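You operate a simulated robot arm through the tools that you are given. There is no shell and no other tool. Be economical: measure what you need, move in short steps, check, and stop when the job is done.

The job below is to be done with a simulated robot arm. You get a single attempt, and the scene is never put back.

## Task
Fetch the steel block from the make-up table and set it on top of the green packet there.

Only the result counts: the job must be done as asked and must still hold three seconds after the hand-in. Knocking over, shifting, dropping, spilling or breaking anything else fails it.

## Robot
A 7-joint arm with a two-finger parallel gripper, fixed in place. Base frame: the origin is at the foot of the arm, x ahead of it, y to its left, z up. Readings come in mm, degrees, newtons and seconds.
With the tool pointing down near the work surface it reaches from about 220 to 580 mm from the base axis. Its first joint turns from -66.0 to 66.0 degrees. Payload 2.5 kg.
The tool frame sits at the grasp point between the pads (the TCP): z along the fingers, y along the line on which they close. The tips reach 23 mm beyond it. Largest opening 94 mm; finger width 38, thickness 10; the body of the gripper, 54 by 96 mm, starts 39 mm behind the TCP.
Orientation is that of the tool frame in the base frame, as [roll, pitch, yaw] about the fixed x, y, z axes, in that order (R = Rz(yaw) Ry(pitch) Rx(roll)). With the fingers straight down and closing along the base's y, the tool's x points along the base's -x, its y along +y and its z along -z.

## Interface
- The arm moves only by the tool send_rows. Its argument "targets" is a list of rows, each a list of 3 entries, a list of its own where there are three numbers: the shift along the tool's x, y, z in mm, then the turn about the tool's z in degrees, then the gripper command, from -1 (fully open) to 1 (shut), values between in proportion. In form: [[[dx, dy, dz], yaw, gripper], ...]. A call has 1 to 8 rows; each row is the pose to reach, as a shift and turn from the pose commanded when the call began, along the tool's axes at that moment. Each row takes 0.2 s and may step no farther than 50 mm and 8.6 degrees from the row before; otherwise, or with a gripper value out of range, the whole call is refused. A pose out of reach is approached as far as the arm can. The call stops where the force on the tool passes 40 N (or 10 N more than at its start, if that is more) or the arm is blocked; 0.2 s more then pass. Each finger travels about 108 mm/s and halts on what it meets, pressing with about 41 N; the grip force reading is that of the motor and also rises with nothing between the fingers. The clock runs only during rows and for 0.2 s after the last one: add rows that repeat a pose to give the fingers time. It gives the time, the measured TCP pose, the force on the tool (base axes), the opening and the grip force at its end, in the units of the frame above (readings bear some noise), and new pictures: "views" is both (left out), scene, wrist or none.
- Cameras (640 x 400 px; columns grow to the right, rows downward): "scene" is fixed at [101.5, -396.8, 548.7]; the picture's right is [0.94, -0.35, 0.00], its down [-0.19, -0.50, -0.85] and it looks along [0.30, 0.79, -0.53] (base axes); focal length 342 px, centre (320, 200). "wrist" rides on the gripper at [-39, 0, -44] in the tool frame; the picture's right is [0.00, -1.00, 0.00], its down [0.97, 0.00, -0.24] and it looks along [0.24, 0.00, 0.97] (tool axes); focal length 218 px, centre (320, 200). There is no depth. A picture from a camera that has moved, and an enlarged one, comes with that camera's place and axes in the base frame and with its lens.
- inspect(camera, box): a new picture of the part [left, top, right, bottom] of that camera's present view, enlarged. It takes no simulated time.
- hand_in(): hands the job in; it is judged then, once.

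Go step by step. Nothing tells you positions but the pictures and the camera data: compare them with the known pose of the tool, close in by small moves and look again before you grip or let go. The budget is 90 turns and 170 pictures, counting those below and the enlarged ones. Unless the task says otherwise, let go and move clear before handing in, and close with one line.

The tools are called after "Emit:" as name(argument=value, ...) on one line, values as JSON. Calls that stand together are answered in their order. send_rows: Moves the arm, as the interface text tells. Its arguments: {"type":"object","properties":{"targets":{"type":"array","items":{"type":"array"}},"views":{"type":"string","enum":["both","scene","wrist","none"]}},"required":["targets"]} The other tools are called the same way: inspect (camera, box) takes an enlarged picture of a part of a camera's view; hand_in () hands the job in.

At the start:

```text
t: 0.0
eef_pos: [413.1, 209.6, 219.9]
tcp_rot: [-180.0, 0.0, -179.9]
wrist_force: [0.3, 0.3, -0.8]
gripper_width: 93.9
grip_force: 0.0
```

scene: 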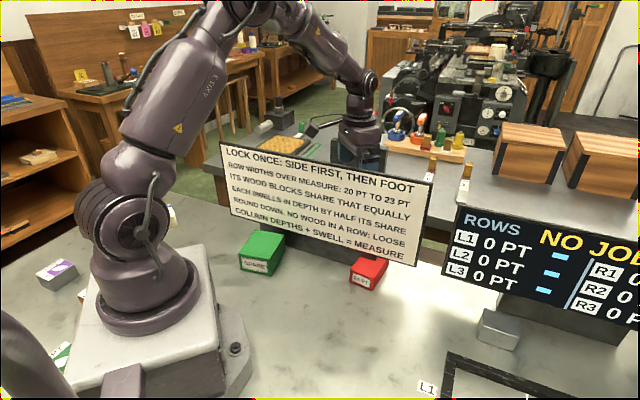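
wrist: 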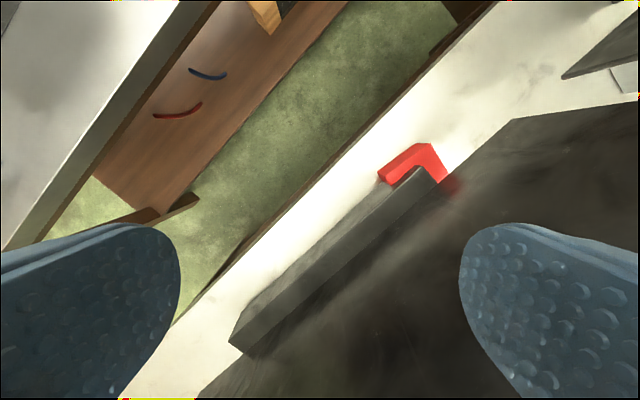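

I see a green packet near (262,252), a red one at (368,270), and a small steel-like block near (498,328). I'll enlarge these areas to measure them.

Emit:
inspect(camera="scene", box=[200, 210, 420, 348])

Emit:
inspect(camera="scene", box=[420, 262, 640, 400])

Emit:
inspect(camera="scene", box=[0, 230, 200, 400])

```text
2.90 times, centred on (310, 279) of scene
camera zoom: at [101.5, -396.8, 548.7], right [0.94, -0.35, 0.0], down [-0.19, -0.5, -0.85], along [0.3, 0.79, -0.53], focal length 993 px, centre (349, -29)
```

zoom: 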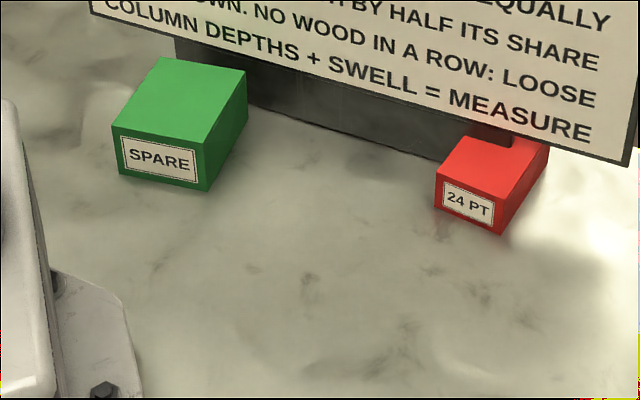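

```text
2.90 times, centred on (530, 331) of scene
camera zoom: at [101.5, -396.8, 548.7], right [0.94, -0.35, 0.0], down [-0.19, -0.5, -0.85], along [0.3, 0.79, -0.53], focal length 993 px, centre (-289, -180)
```

zoom: 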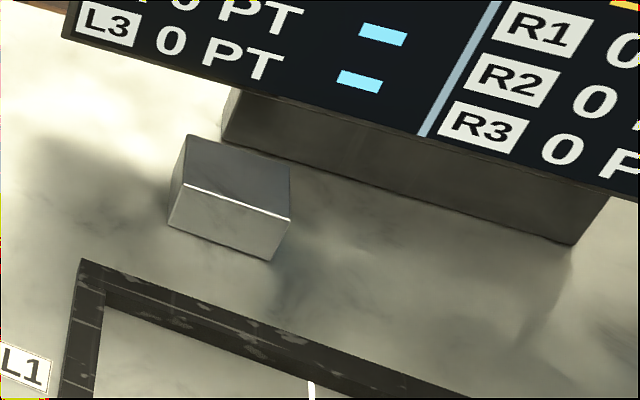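

```text
2.35 times, centred on (100, 315) of scene
camera zoom: at [101.5, -396.8, 548.7], right [0.94, -0.35, 0.0], down [-0.19, -0.5, -0.85], along [0.3, 0.79, -0.53], focal length 806 px, centre (838, -71)
```

zoom: 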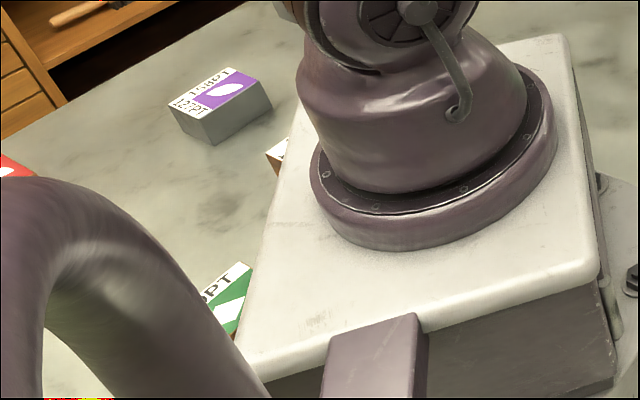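

The sign and display stand on one line about x+y≈500, and the gripper is behind the sign. By my estimate the steel block is at (545,-138), about 58x40x40 mm, and the green packet is centred near (195,221) with its top at z≈47. I'll rise first and look over the sign.

Emit:
send_rows(targets=[[[0, 0, -40], 0, -1], [[0, 0, -80], 0, -1], [[0, 0, -120], 0, -1], [[0, 0, -150], 0, -1], [[0, 0, -150], 0, -1]])

```text
t: 1.2
eef_pos: [414.7, 209.7, 369.7]
tcp_rot: [180.0, 0.0, -180.0]
wrist_force: [0.8, 0.5, -0.1]
gripper_width: 94.0
grip_force: 0.1
camera wrist: at [452.5, 207.1, 414.2], right [0.0, -1.0, 0.0], down [-0.97, 0.0, 0.24], along [-0.24, 0.0, -0.97], focal length 218 px, centre (320, 200)
```

scene: 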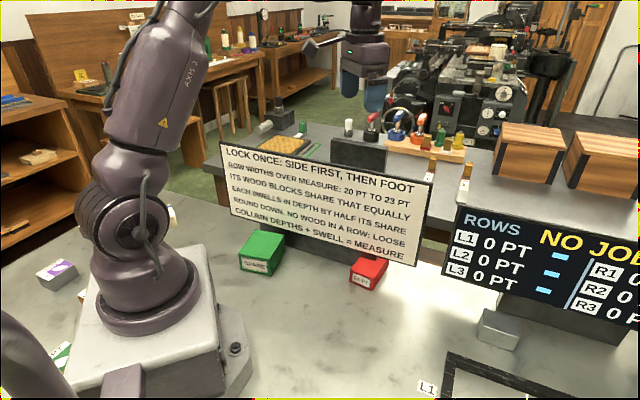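
wrist: 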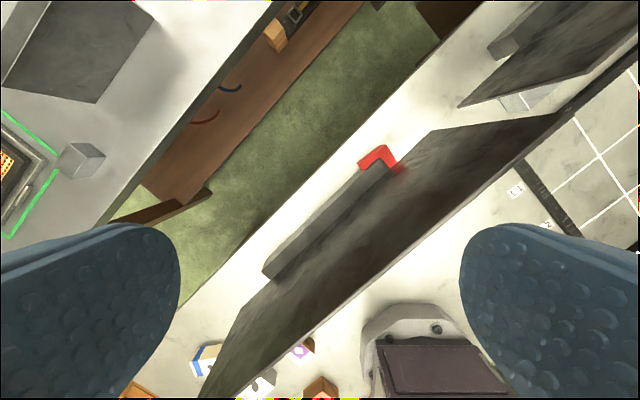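

There is another grey block on the far bench, but it's out of reach, so the target is the one on the robot's own table, along with the SPARE green packet. The sign panel's plane checks out at x+y≈502 with its top at z≈250. I'll cross above it towards the steel block, turning 45° as I go.

Emit:
send_rows(targets=[[[-5, -45, 0], -7, -1], [[-10, -90, 0], -14, -1], [[-15, -135, 0], -21, -1], [[-20, -180, 0], -28, -1], [[-25, -225, 0], -35, -1], [[-30, -270, 0], -40, -1], [[-35, -310, 0], -45, -1], [[-35, -310, 0], -45, -1]])

```text
t: 3.0
eef_pos: [449.1, -101.0, 369.0]
tcp_rot: [-179.9, 0.0, -134.7]
wrist_force: [0.3, -1.1, 0.4]
gripper_width: 93.9
grip_force: 0.0
camera wrist: at [476.5, -76.0, 413.3], right [0.71, -0.71, 0.0], down [-0.69, -0.69, 0.24], along [-0.17, -0.17, -0.97], focal length 218 px, centre (320, 200)
```

scene: 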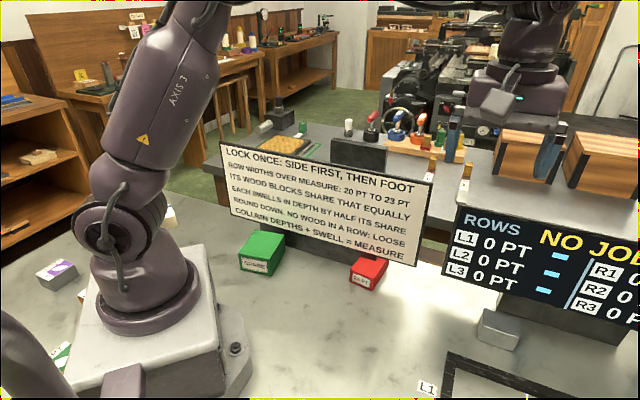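
wrist: 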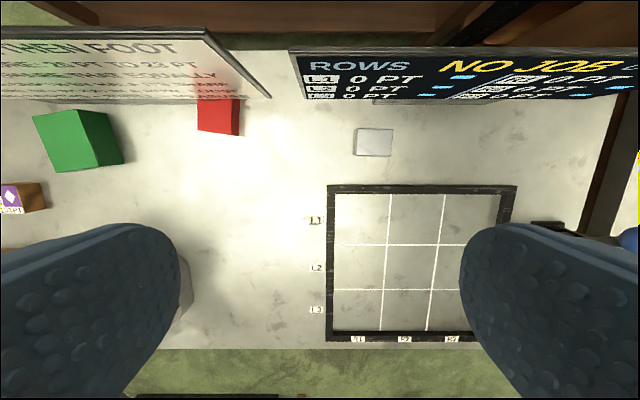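

I've crossed over and the block is visible, nearly aligned with the tool. I'll enlarge the view to measure it and the gripper's near-side housing.

Emit:
inspect(camera="wrist", box=[294, 80, 454, 180])

Emit:
inspect(camera="wrist", box=[10, 70, 170, 170])

Emit:
inspect(camera="scene", box=[420, 0, 612, 180])

```text
4.00 times, centred on (374, 130) of wrist
camera zoom: at [476.5, -76.0, 413.3], right [0.71, -0.71, 0.0], down [-0.69, -0.69, 0.24], along [-0.17, -0.17, -0.97], focal length 873 px, centre (104, 480)
```

zoom: 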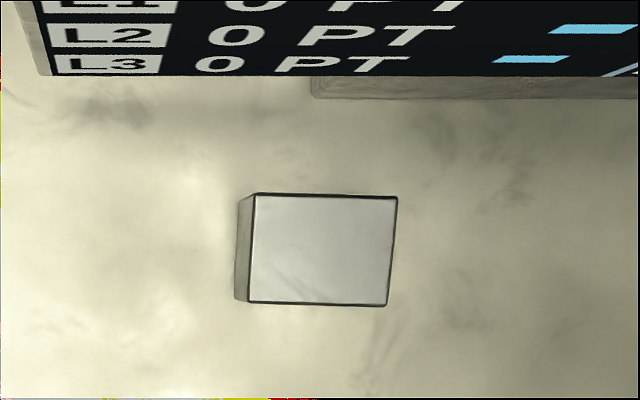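

```text
4.00 times, centred on (90, 120) of wrist
camera zoom: at [476.5, -76.0, 413.3], right [0.71, -0.71, 0.0], down [-0.69, -0.69, 0.24], along [-0.17, -0.17, -0.97], focal length 873 px, centre (1240, 520)
```

zoom: 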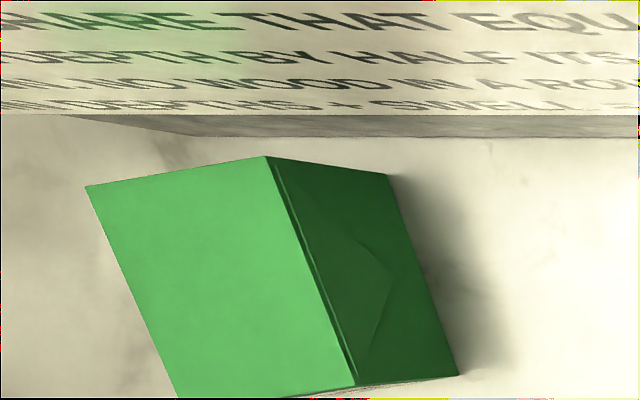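

```text
2.22 times, centred on (516, 90) of scene
camera zoom: at [101.5, -396.9, 548.7], right [0.94, -0.35, 0.0], down [-0.19, -0.5, -0.85], along [0.3, 0.79, -0.53], focal length 761 px, centre (-116, 444)
```

zoom: 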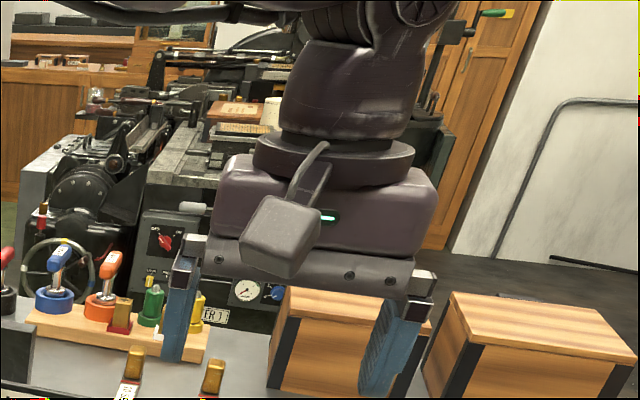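

The block's top centre works out at (544.6,-135.3), turned about 1.6° from the tool, and the display panel is about 60 mm beyond it. I'll move above it and descend part way.

Emit:
send_rows(targets=[[[-20, -45, 0], 0.8, -1], [[-39, -92, 0], 1.6, -1], [[-39, -92, 45], 1.6, -1], [[-39, -92, 90], 1.6, -1], [[-39, -92, 135], 1.6, -1], [[-39, -92, 180], 1.6, -1], [[-39, -92, 220], 1.6, -1], [[-39, -92, 220], 1.6, -1]])

```text
refused: row 2 steps farther than a row can; nothing moved
```

Emit:
send_rows(targets=[[[-14, -32, 0], 0.8, -1], [[-28, -64, 0], 1.6, -1], [[-39, -92, 20], 1.6, -1], [[-39, -92, 65], 1.6, -1], [[-39, -92, 110], 1.6, -1], [[-39, -92, 155], 1.6, -1], [[-39, -92, 200], 1.6, -1], [[-39, -92, 220], 1.6, -1]])

```text
t: 4.8
eef_pos: [541.7, -137.2, 149.1]
tcp_rot: [-180.0, 0.0, -136.7]
wrist_force: [-0.6, 0.1, -0.4]
gripper_width: 93.7
grip_force: 0.1
camera wrist: at [569.7, -112.9, 192.5], right [0.69, -0.73, 0.0], down [-0.71, -0.67, 0.24], along [-0.17, -0.16, -0.97], focal length 218 px, centre (320, 200)
```

scene: 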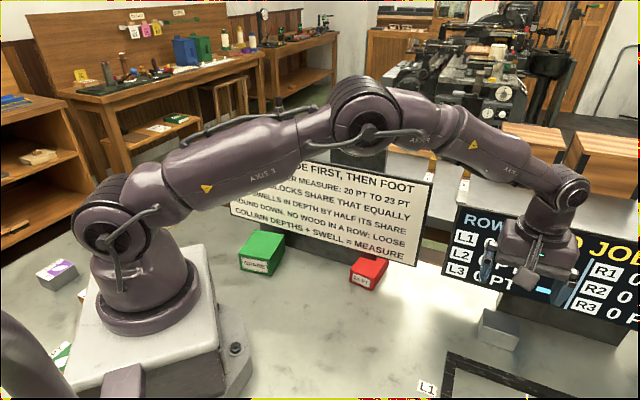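
wrist: 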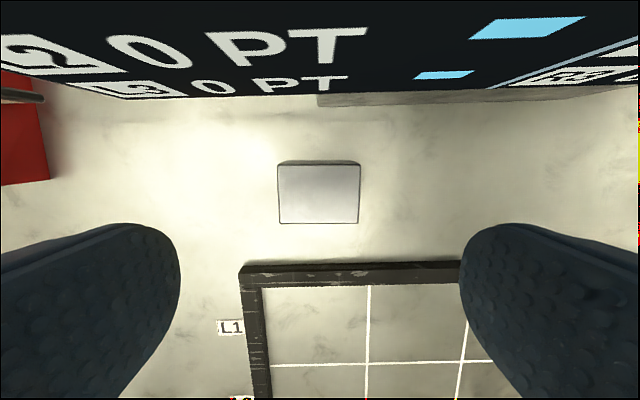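

The block is centred between the fingers with about 65 mm clear to the display panel. I'll descend to grip height.

Emit:
send_rows(targets=[[[-2, 0, 35], 0, -1], [[-2, 0, 70], 0, -1], [[-2, 0, 95], 0, -1], [[-2, 0, 110], 0, -1], [[-2, 0, 120], 0, -1], [[-2, 0, 120], 0, -1]])

```text
t: 6.2
eef_pos: [542.5, -136.4, 30.3]
tcp_rot: [180.0, -0.1, -136.6]
wrist_force: [0.8, 0.0, -0.7]
gripper_width: 93.8
grip_force: 0.1
camera wrist: at [571.0, -111.5, 73.2], right [0.69, -0.73, 0.0], down [-0.7, -0.67, 0.24], along [-0.17, -0.17, -0.97], focal length 218 px, centre (320, 200)
```

scene: 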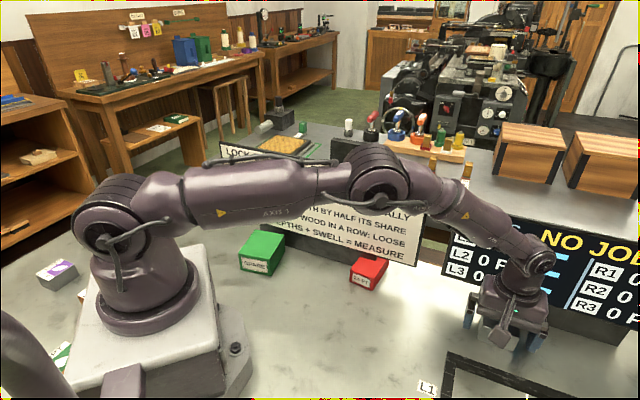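
wrist: 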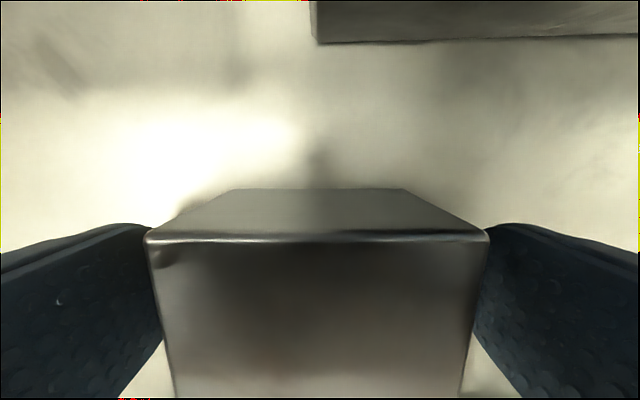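

The fingers straddle the block evenly. I'll close on it.

Emit:
send_rows(targets=[[[0, 0, 0], 0, 0], [[0, 0, 0], 0, 0.5], [[0, 0, 0], 0, 1], [[0, 0, 0], 0, 1], [[0, 0, 0], 0, 1]], views="wrist")

```text
t: 7.4
eef_pos: [543.0, -137.0, 28.4]
tcp_rot: [-180.0, 0.0, -136.5]
wrist_force: [-2.5, 2.4, -1.0]
gripper_width: 60.1
grip_force: 40.6
camera wrist: at [570.8, -111.3, 73.1], right [0.69, -0.73, 0.0], down [-0.7, -0.67, 0.24], along [-0.17, -0.16, -0.97], focal length 218 px, centre (320, 200)
```

wrist: 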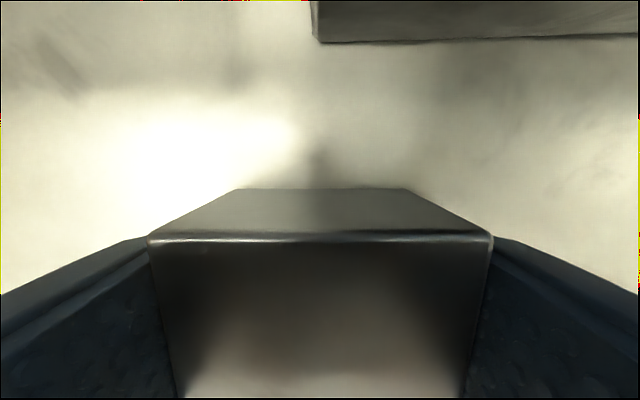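

Gripped at a 60 mm opening. I'll lift gently straight up.

Emit:
send_rows(targets=[[[0, 0, -15], 0, 1], [[0, 0, -45], 0, 1], [[0, 0, -80], 0, 1], [[0, 0, -120], 0, 1], [[0, 0, -160], 0, 1], [[0, 0, -200], 0, 1], [[5, 0, -240], 0, 1], [[10, 0, -260], 0, 1]])

```text
t: 9.2
eef_pos: [533.7, -143.8, 291.2]
tcp_rot: [180.0, 0.1, -136.5]
wrist_force: [0.8, -0.7, -9.0]
gripper_width: 60.1
grip_force: 41.2
camera wrist: at [563.1, -118.9, 333.5], right [0.69, -0.73, 0.0], down [-0.7, -0.67, 0.24], along [-0.18, -0.16, -0.97], focal length 218 px, centre (320, 200)
```

scene: 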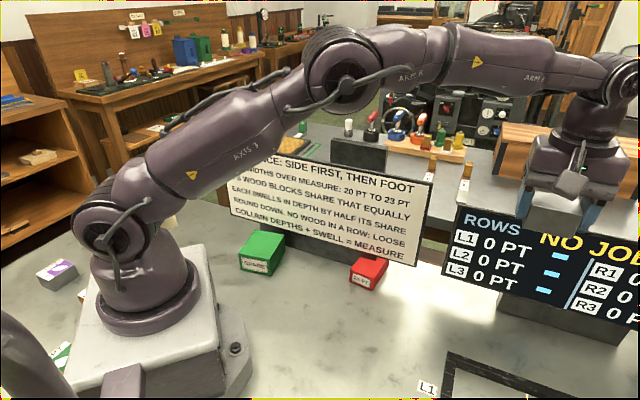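
wrist: 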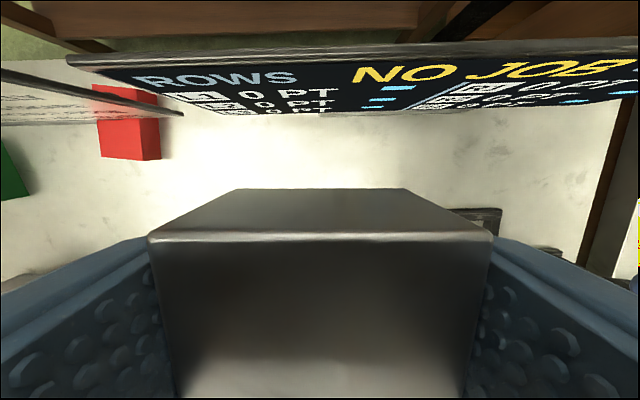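

The block is held firmly at about 0.9 kg. The two views agree on the green packet's centre at (192,221), with the top about 75x90 mm at z≈47. I'll carry the block parallel to the panels at z≈291.

Emit:
send_rows(targets=[[[0, 30, -5], 0, 1], [[0, 70, -10], 0, 1], [[1, 112, -10], 0, 1], [[1, 154, -10], 0, 1], [[2, 196, -10], 0, 1], [[2, 238, -10], 0, 1], [[3, 280, -10], 0, 1], [[3, 310, -10], 0, 1]], views="none")

Emit:
send_rows(targets=[[[0, 30, 0], -1, 1], [[1, 65, 0], -2, 1], [[1, 100, 0], -3, 1], [[2, 130, 0], -4, 1], [[2, 155, 0], -5, 1], [[2, 175, 0], -6, 1], [[2, 188, 0], -6.5, 1], [[2, 188, 0], -6.5, 1]])

```text
t: 11.0
eef_pos: [320.3, 79.1, 299.4]
tcp_rot: [180.0, 0.0, -136.7]
wrist_force: [0.8, 0.5, -7.8]
gripper_width: 60.0
grip_force: 40.8
```

```text
t: 12.8
eef_pos: [189.1, 214.5, 300.1]
tcp_rot: [-180.0, 0.0, -130.1]
wrist_force: [0.5, -1.0, -8.2]
gripper_width: 60.0
grip_force: 40.2
camera wrist: at [214.0, 242.5, 343.2], right [0.77, -0.64, 0.0], down [-0.62, -0.74, 0.24], along [-0.15, -0.18, -0.97], focal length 218 px, centre (320, 200)
```

scene: 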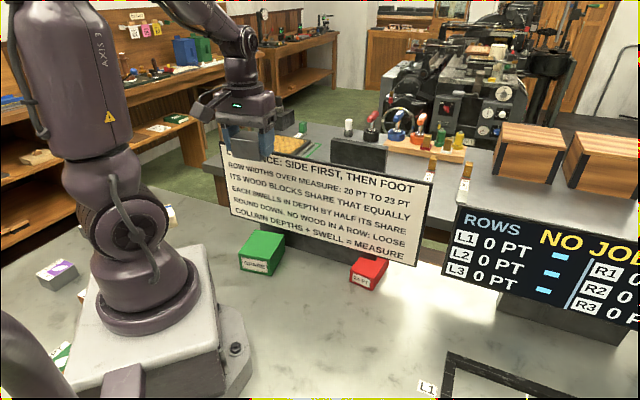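
wrist: 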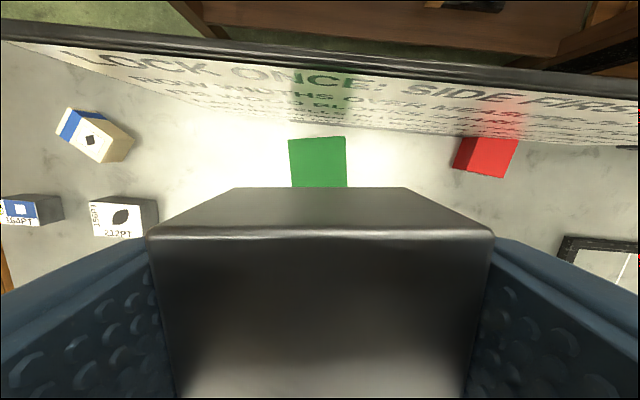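

The packet's back corners match my estimate, and the block sits over it with about 70 mm to the sign. I'll descend to roughly 25 mm above the packet and check.

Emit:
send_rows(targets=[[[3, 0, 40], 0, 1], [[3, 0, 80], 0, 1], [[3, 0, 120], 0, 1], [[3, 0, 155], 0, 1], [[3, 0, 180], 0, 1], [[3, 0, 200], 0, 1], [[3, 0, 200], 0, 1]])

Emit:
inspect(camera="scene", box=[180, 170, 340, 290])

```text
t: 14.4
eef_pos: [187.8, 212.2, 99.0]
tcp_rot: [-180.0, 0.0, -130.0]
wrist_force: [-0.3, 0.9, -8.0]
gripper_width: 60.2
grip_force: 41.2
camera wrist: at [212.4, 239.9, 142.5], right [0.77, -0.64, 0.0], down [-0.62, -0.74, 0.24], along [-0.15, -0.18, -0.97], focal length 218 px, centre (320, 200)
```

scene: 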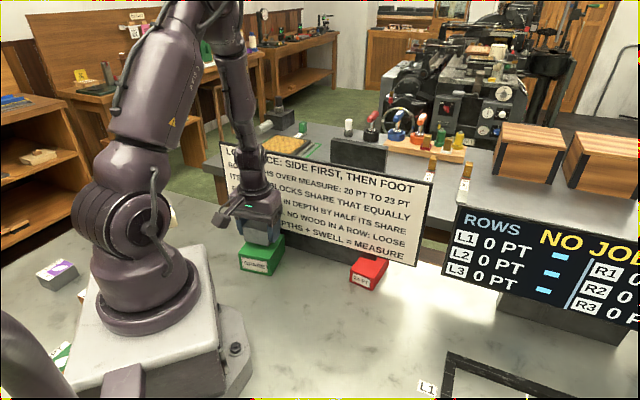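
wrist: 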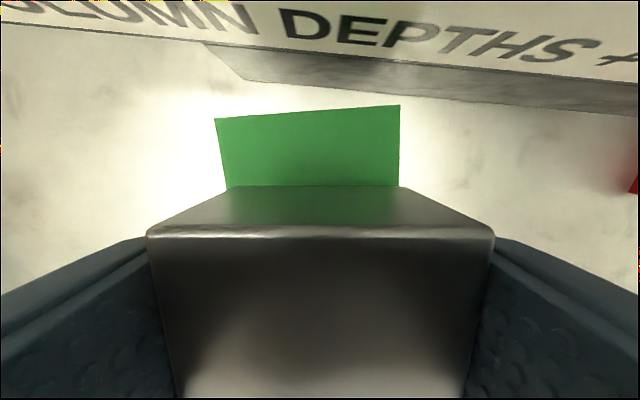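

```text
3.33 times, centred on (260, 230) of scene
camera zoom: at [101.5, -396.8, 548.7], right [0.94, -0.35, 0.0], down [-0.19, -0.5, -0.85], along [0.3, 0.79, -0.53], focal length 1142 px, centre (520, 100)
```

zoom: 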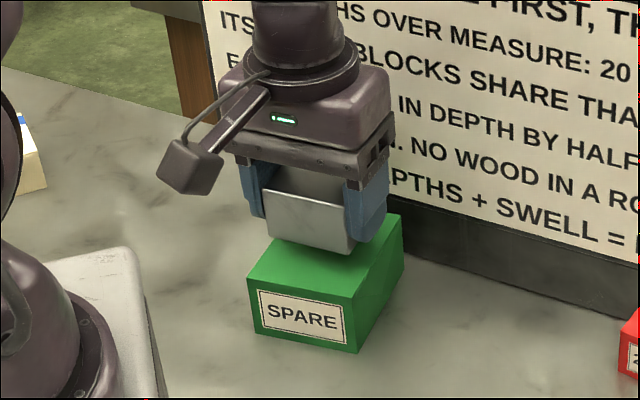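

The block is well placed above the packet. I'll lower slowly to near contact.

Emit:
send_rows(targets=[[[0, 0, 8], 0, 1], [[0, 0, 14], 0, 1], [[0, 0, 18], 0, 1], [[0, 0, 20], 0, 1], [[0, 0, 20], 0, 1]], views="none")

Emit:
inspect(camera="scene", box=[210, 205, 310, 280])

```text
t: 15.6
eef_pos: [187.0, 211.1, 78.8]
tcp_rot: [180.0, 0.0, -130.1]
wrist_force: [0.3, 0.6, -8.2]
gripper_width: 59.8
grip_force: 40.7
```

```text
5.33 times, centred on (260, 242) of scene
camera zoom: at [101.5, -396.8, 548.7], right [0.94, -0.35, 0.0], down [-0.19, -0.5, -0.85], along [0.3, 0.79, -0.53], focal length 1826 px, centre (640, -27)
```

zoom: 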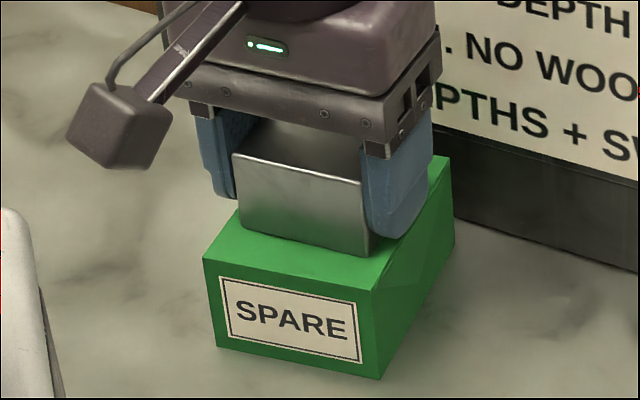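

No contact yet, with z force at the load alone. I'll keep lowering in 1 mm steps.

Emit:
send_rows(targets=[[[0, 0, 1], 0, 1], [[0, 0, 2], 0, 1], [[0, 0, 3], 0, 1], [[0, 0, 3], 0, 1]], views="none")

```text
t: 16.4
eef_pos: [187.0, 211.1, 78.1]
tcp_rot: [-179.9, 0.1, -130.1]
wrist_force: [-0.9, 1.1, 3.2]
gripper_width: 59.7
grip_force: 40.7
stopped in row 3: the force on the tool passed its limit (the readings are from after the stop); the commanded pose is now the measured one
```

Contact made: the packet now carries the block. I'll open gently in place.

Emit:
send_rows(targets=[[[0, 0, 0], 0, 0.25], [[0, 0, 0], 0, 0.0], [[0, 0, 0], 0, -0.3], [[0, 0, 0], 0, -0.6], [[0, 0, 0], 0, -0.6]])

Emit:
inspect(camera="scene", box=[210, 205, 310, 280])

```text
t: 17.6
eef_pos: [187.3, 213.4, 78.8]
tcp_rot: [-180.0, 0.1, -130.1]
wrist_force: [-0.3, 0.6, 0.4]
gripper_width: 75.3
grip_force: 0.1
camera wrist: at [212.4, 240.4, 121.8], right [0.77, -0.64, 0.0], down [-0.63, -0.74, 0.24], along [-0.15, -0.18, -0.97], focal length 218 px, centre (320, 200)
```

scene: 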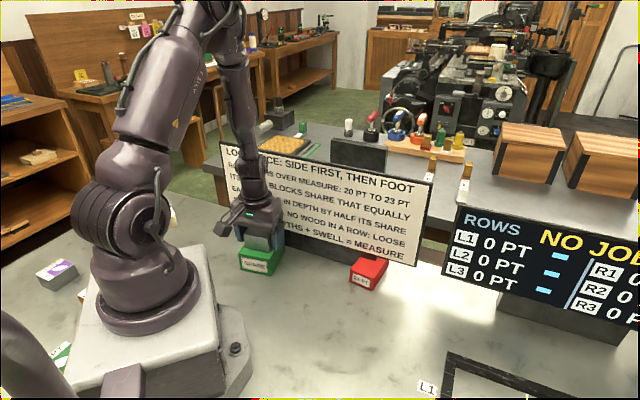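
wrist: 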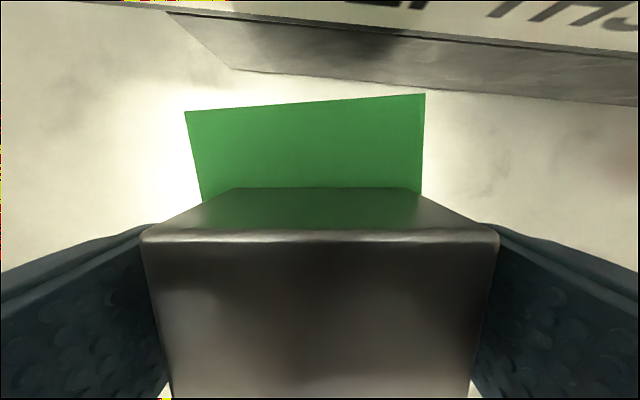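

```text
5.33 times, centred on (260, 242) of scene
camera zoom: at [101.5, -396.8, 548.7], right [0.94, -0.35, 0.0], down [-0.19, -0.5, -0.85], along [0.3, 0.79, -0.53], focal length 1826 px, centre (640, -27)
```

zoom: 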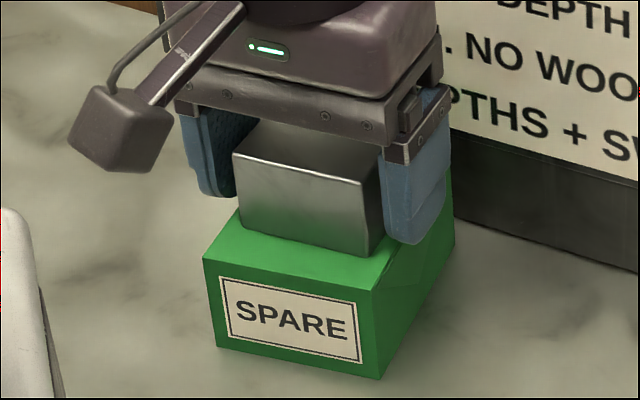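

The block rests flat on the packet and the fingers are clear of it. I'll rise straight up.

Emit:
send_rows(targets=[[[0, 0, -10], 0, -0.6], [[0, 0, -30], 0, -0.6], [[0, 0, -65], 0, -0.6], [[0, 0, -105], 0, -0.6], [[0, 0, -145], 0, -0.6], [[0, 0, -185], 0, -0.6], [[0, 0, -215], 0, -0.6], [[0, 0, -215], 0, -0.6]])

Emit:
inspect(camera="scene", box=[200, 185, 410, 310])

```text
t: 19.4
eef_pos: [187.1, 213.1, 293.5]
tcp_rot: [-179.9, 0.1, -130.1]
wrist_force: [0.0, 0.5, -0.1]
gripper_width: 75.4
grip_force: 0.0
camera wrist: at [211.2, 240.7, 337.2], right [0.77, -0.64, 0.0], down [-0.63, -0.74, 0.24], along [-0.15, -0.18, -0.97], focal length 218 px, centre (320, 200)
```

scene: 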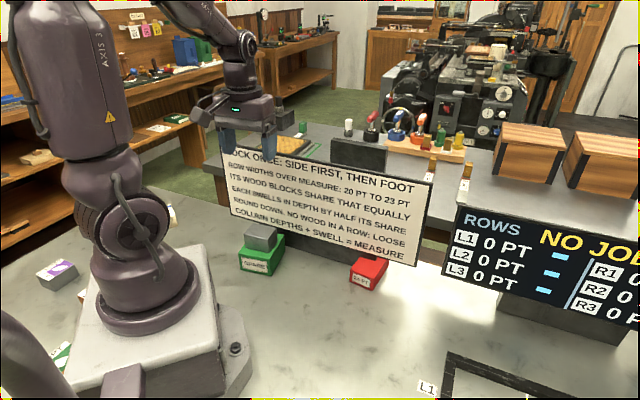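
wrist: 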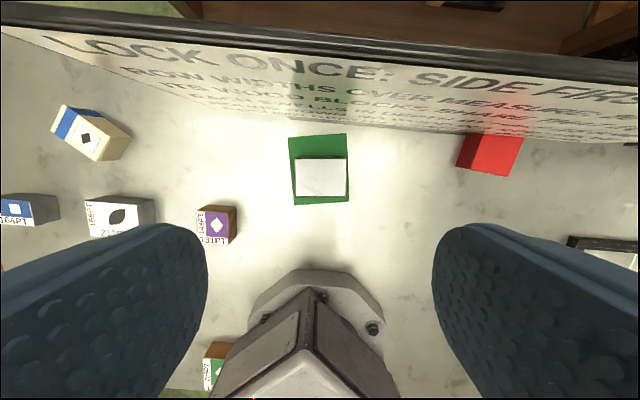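

```text
3.05 times, centred on (305, 248) of scene
camera zoom: at [101.5, -396.8, 548.7], right [0.94, -0.35, 0.0], down [-0.19, -0.5, -0.85], along [0.3, 0.79, -0.53], focal length 1044 px, centre (366, 55)
```

zoom: 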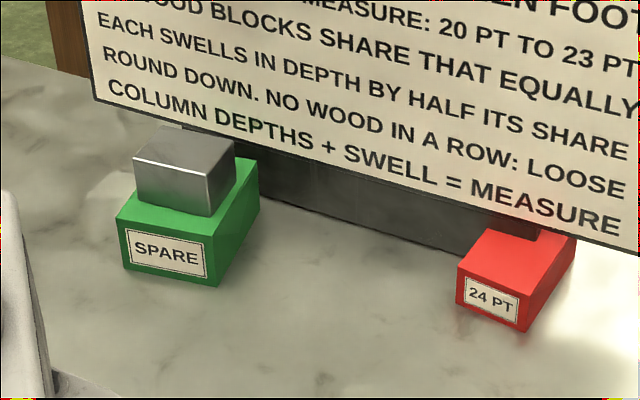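

The block lies flat and fully on the green packet, nothing else has moved, and the gripper is clear, so I'm handing in.

Emit:
hand_in()

```text
The job is handed in.
```

The steel block is resting flat on top of the green SPARE packet, the gripper is clear, and the job is handed in.
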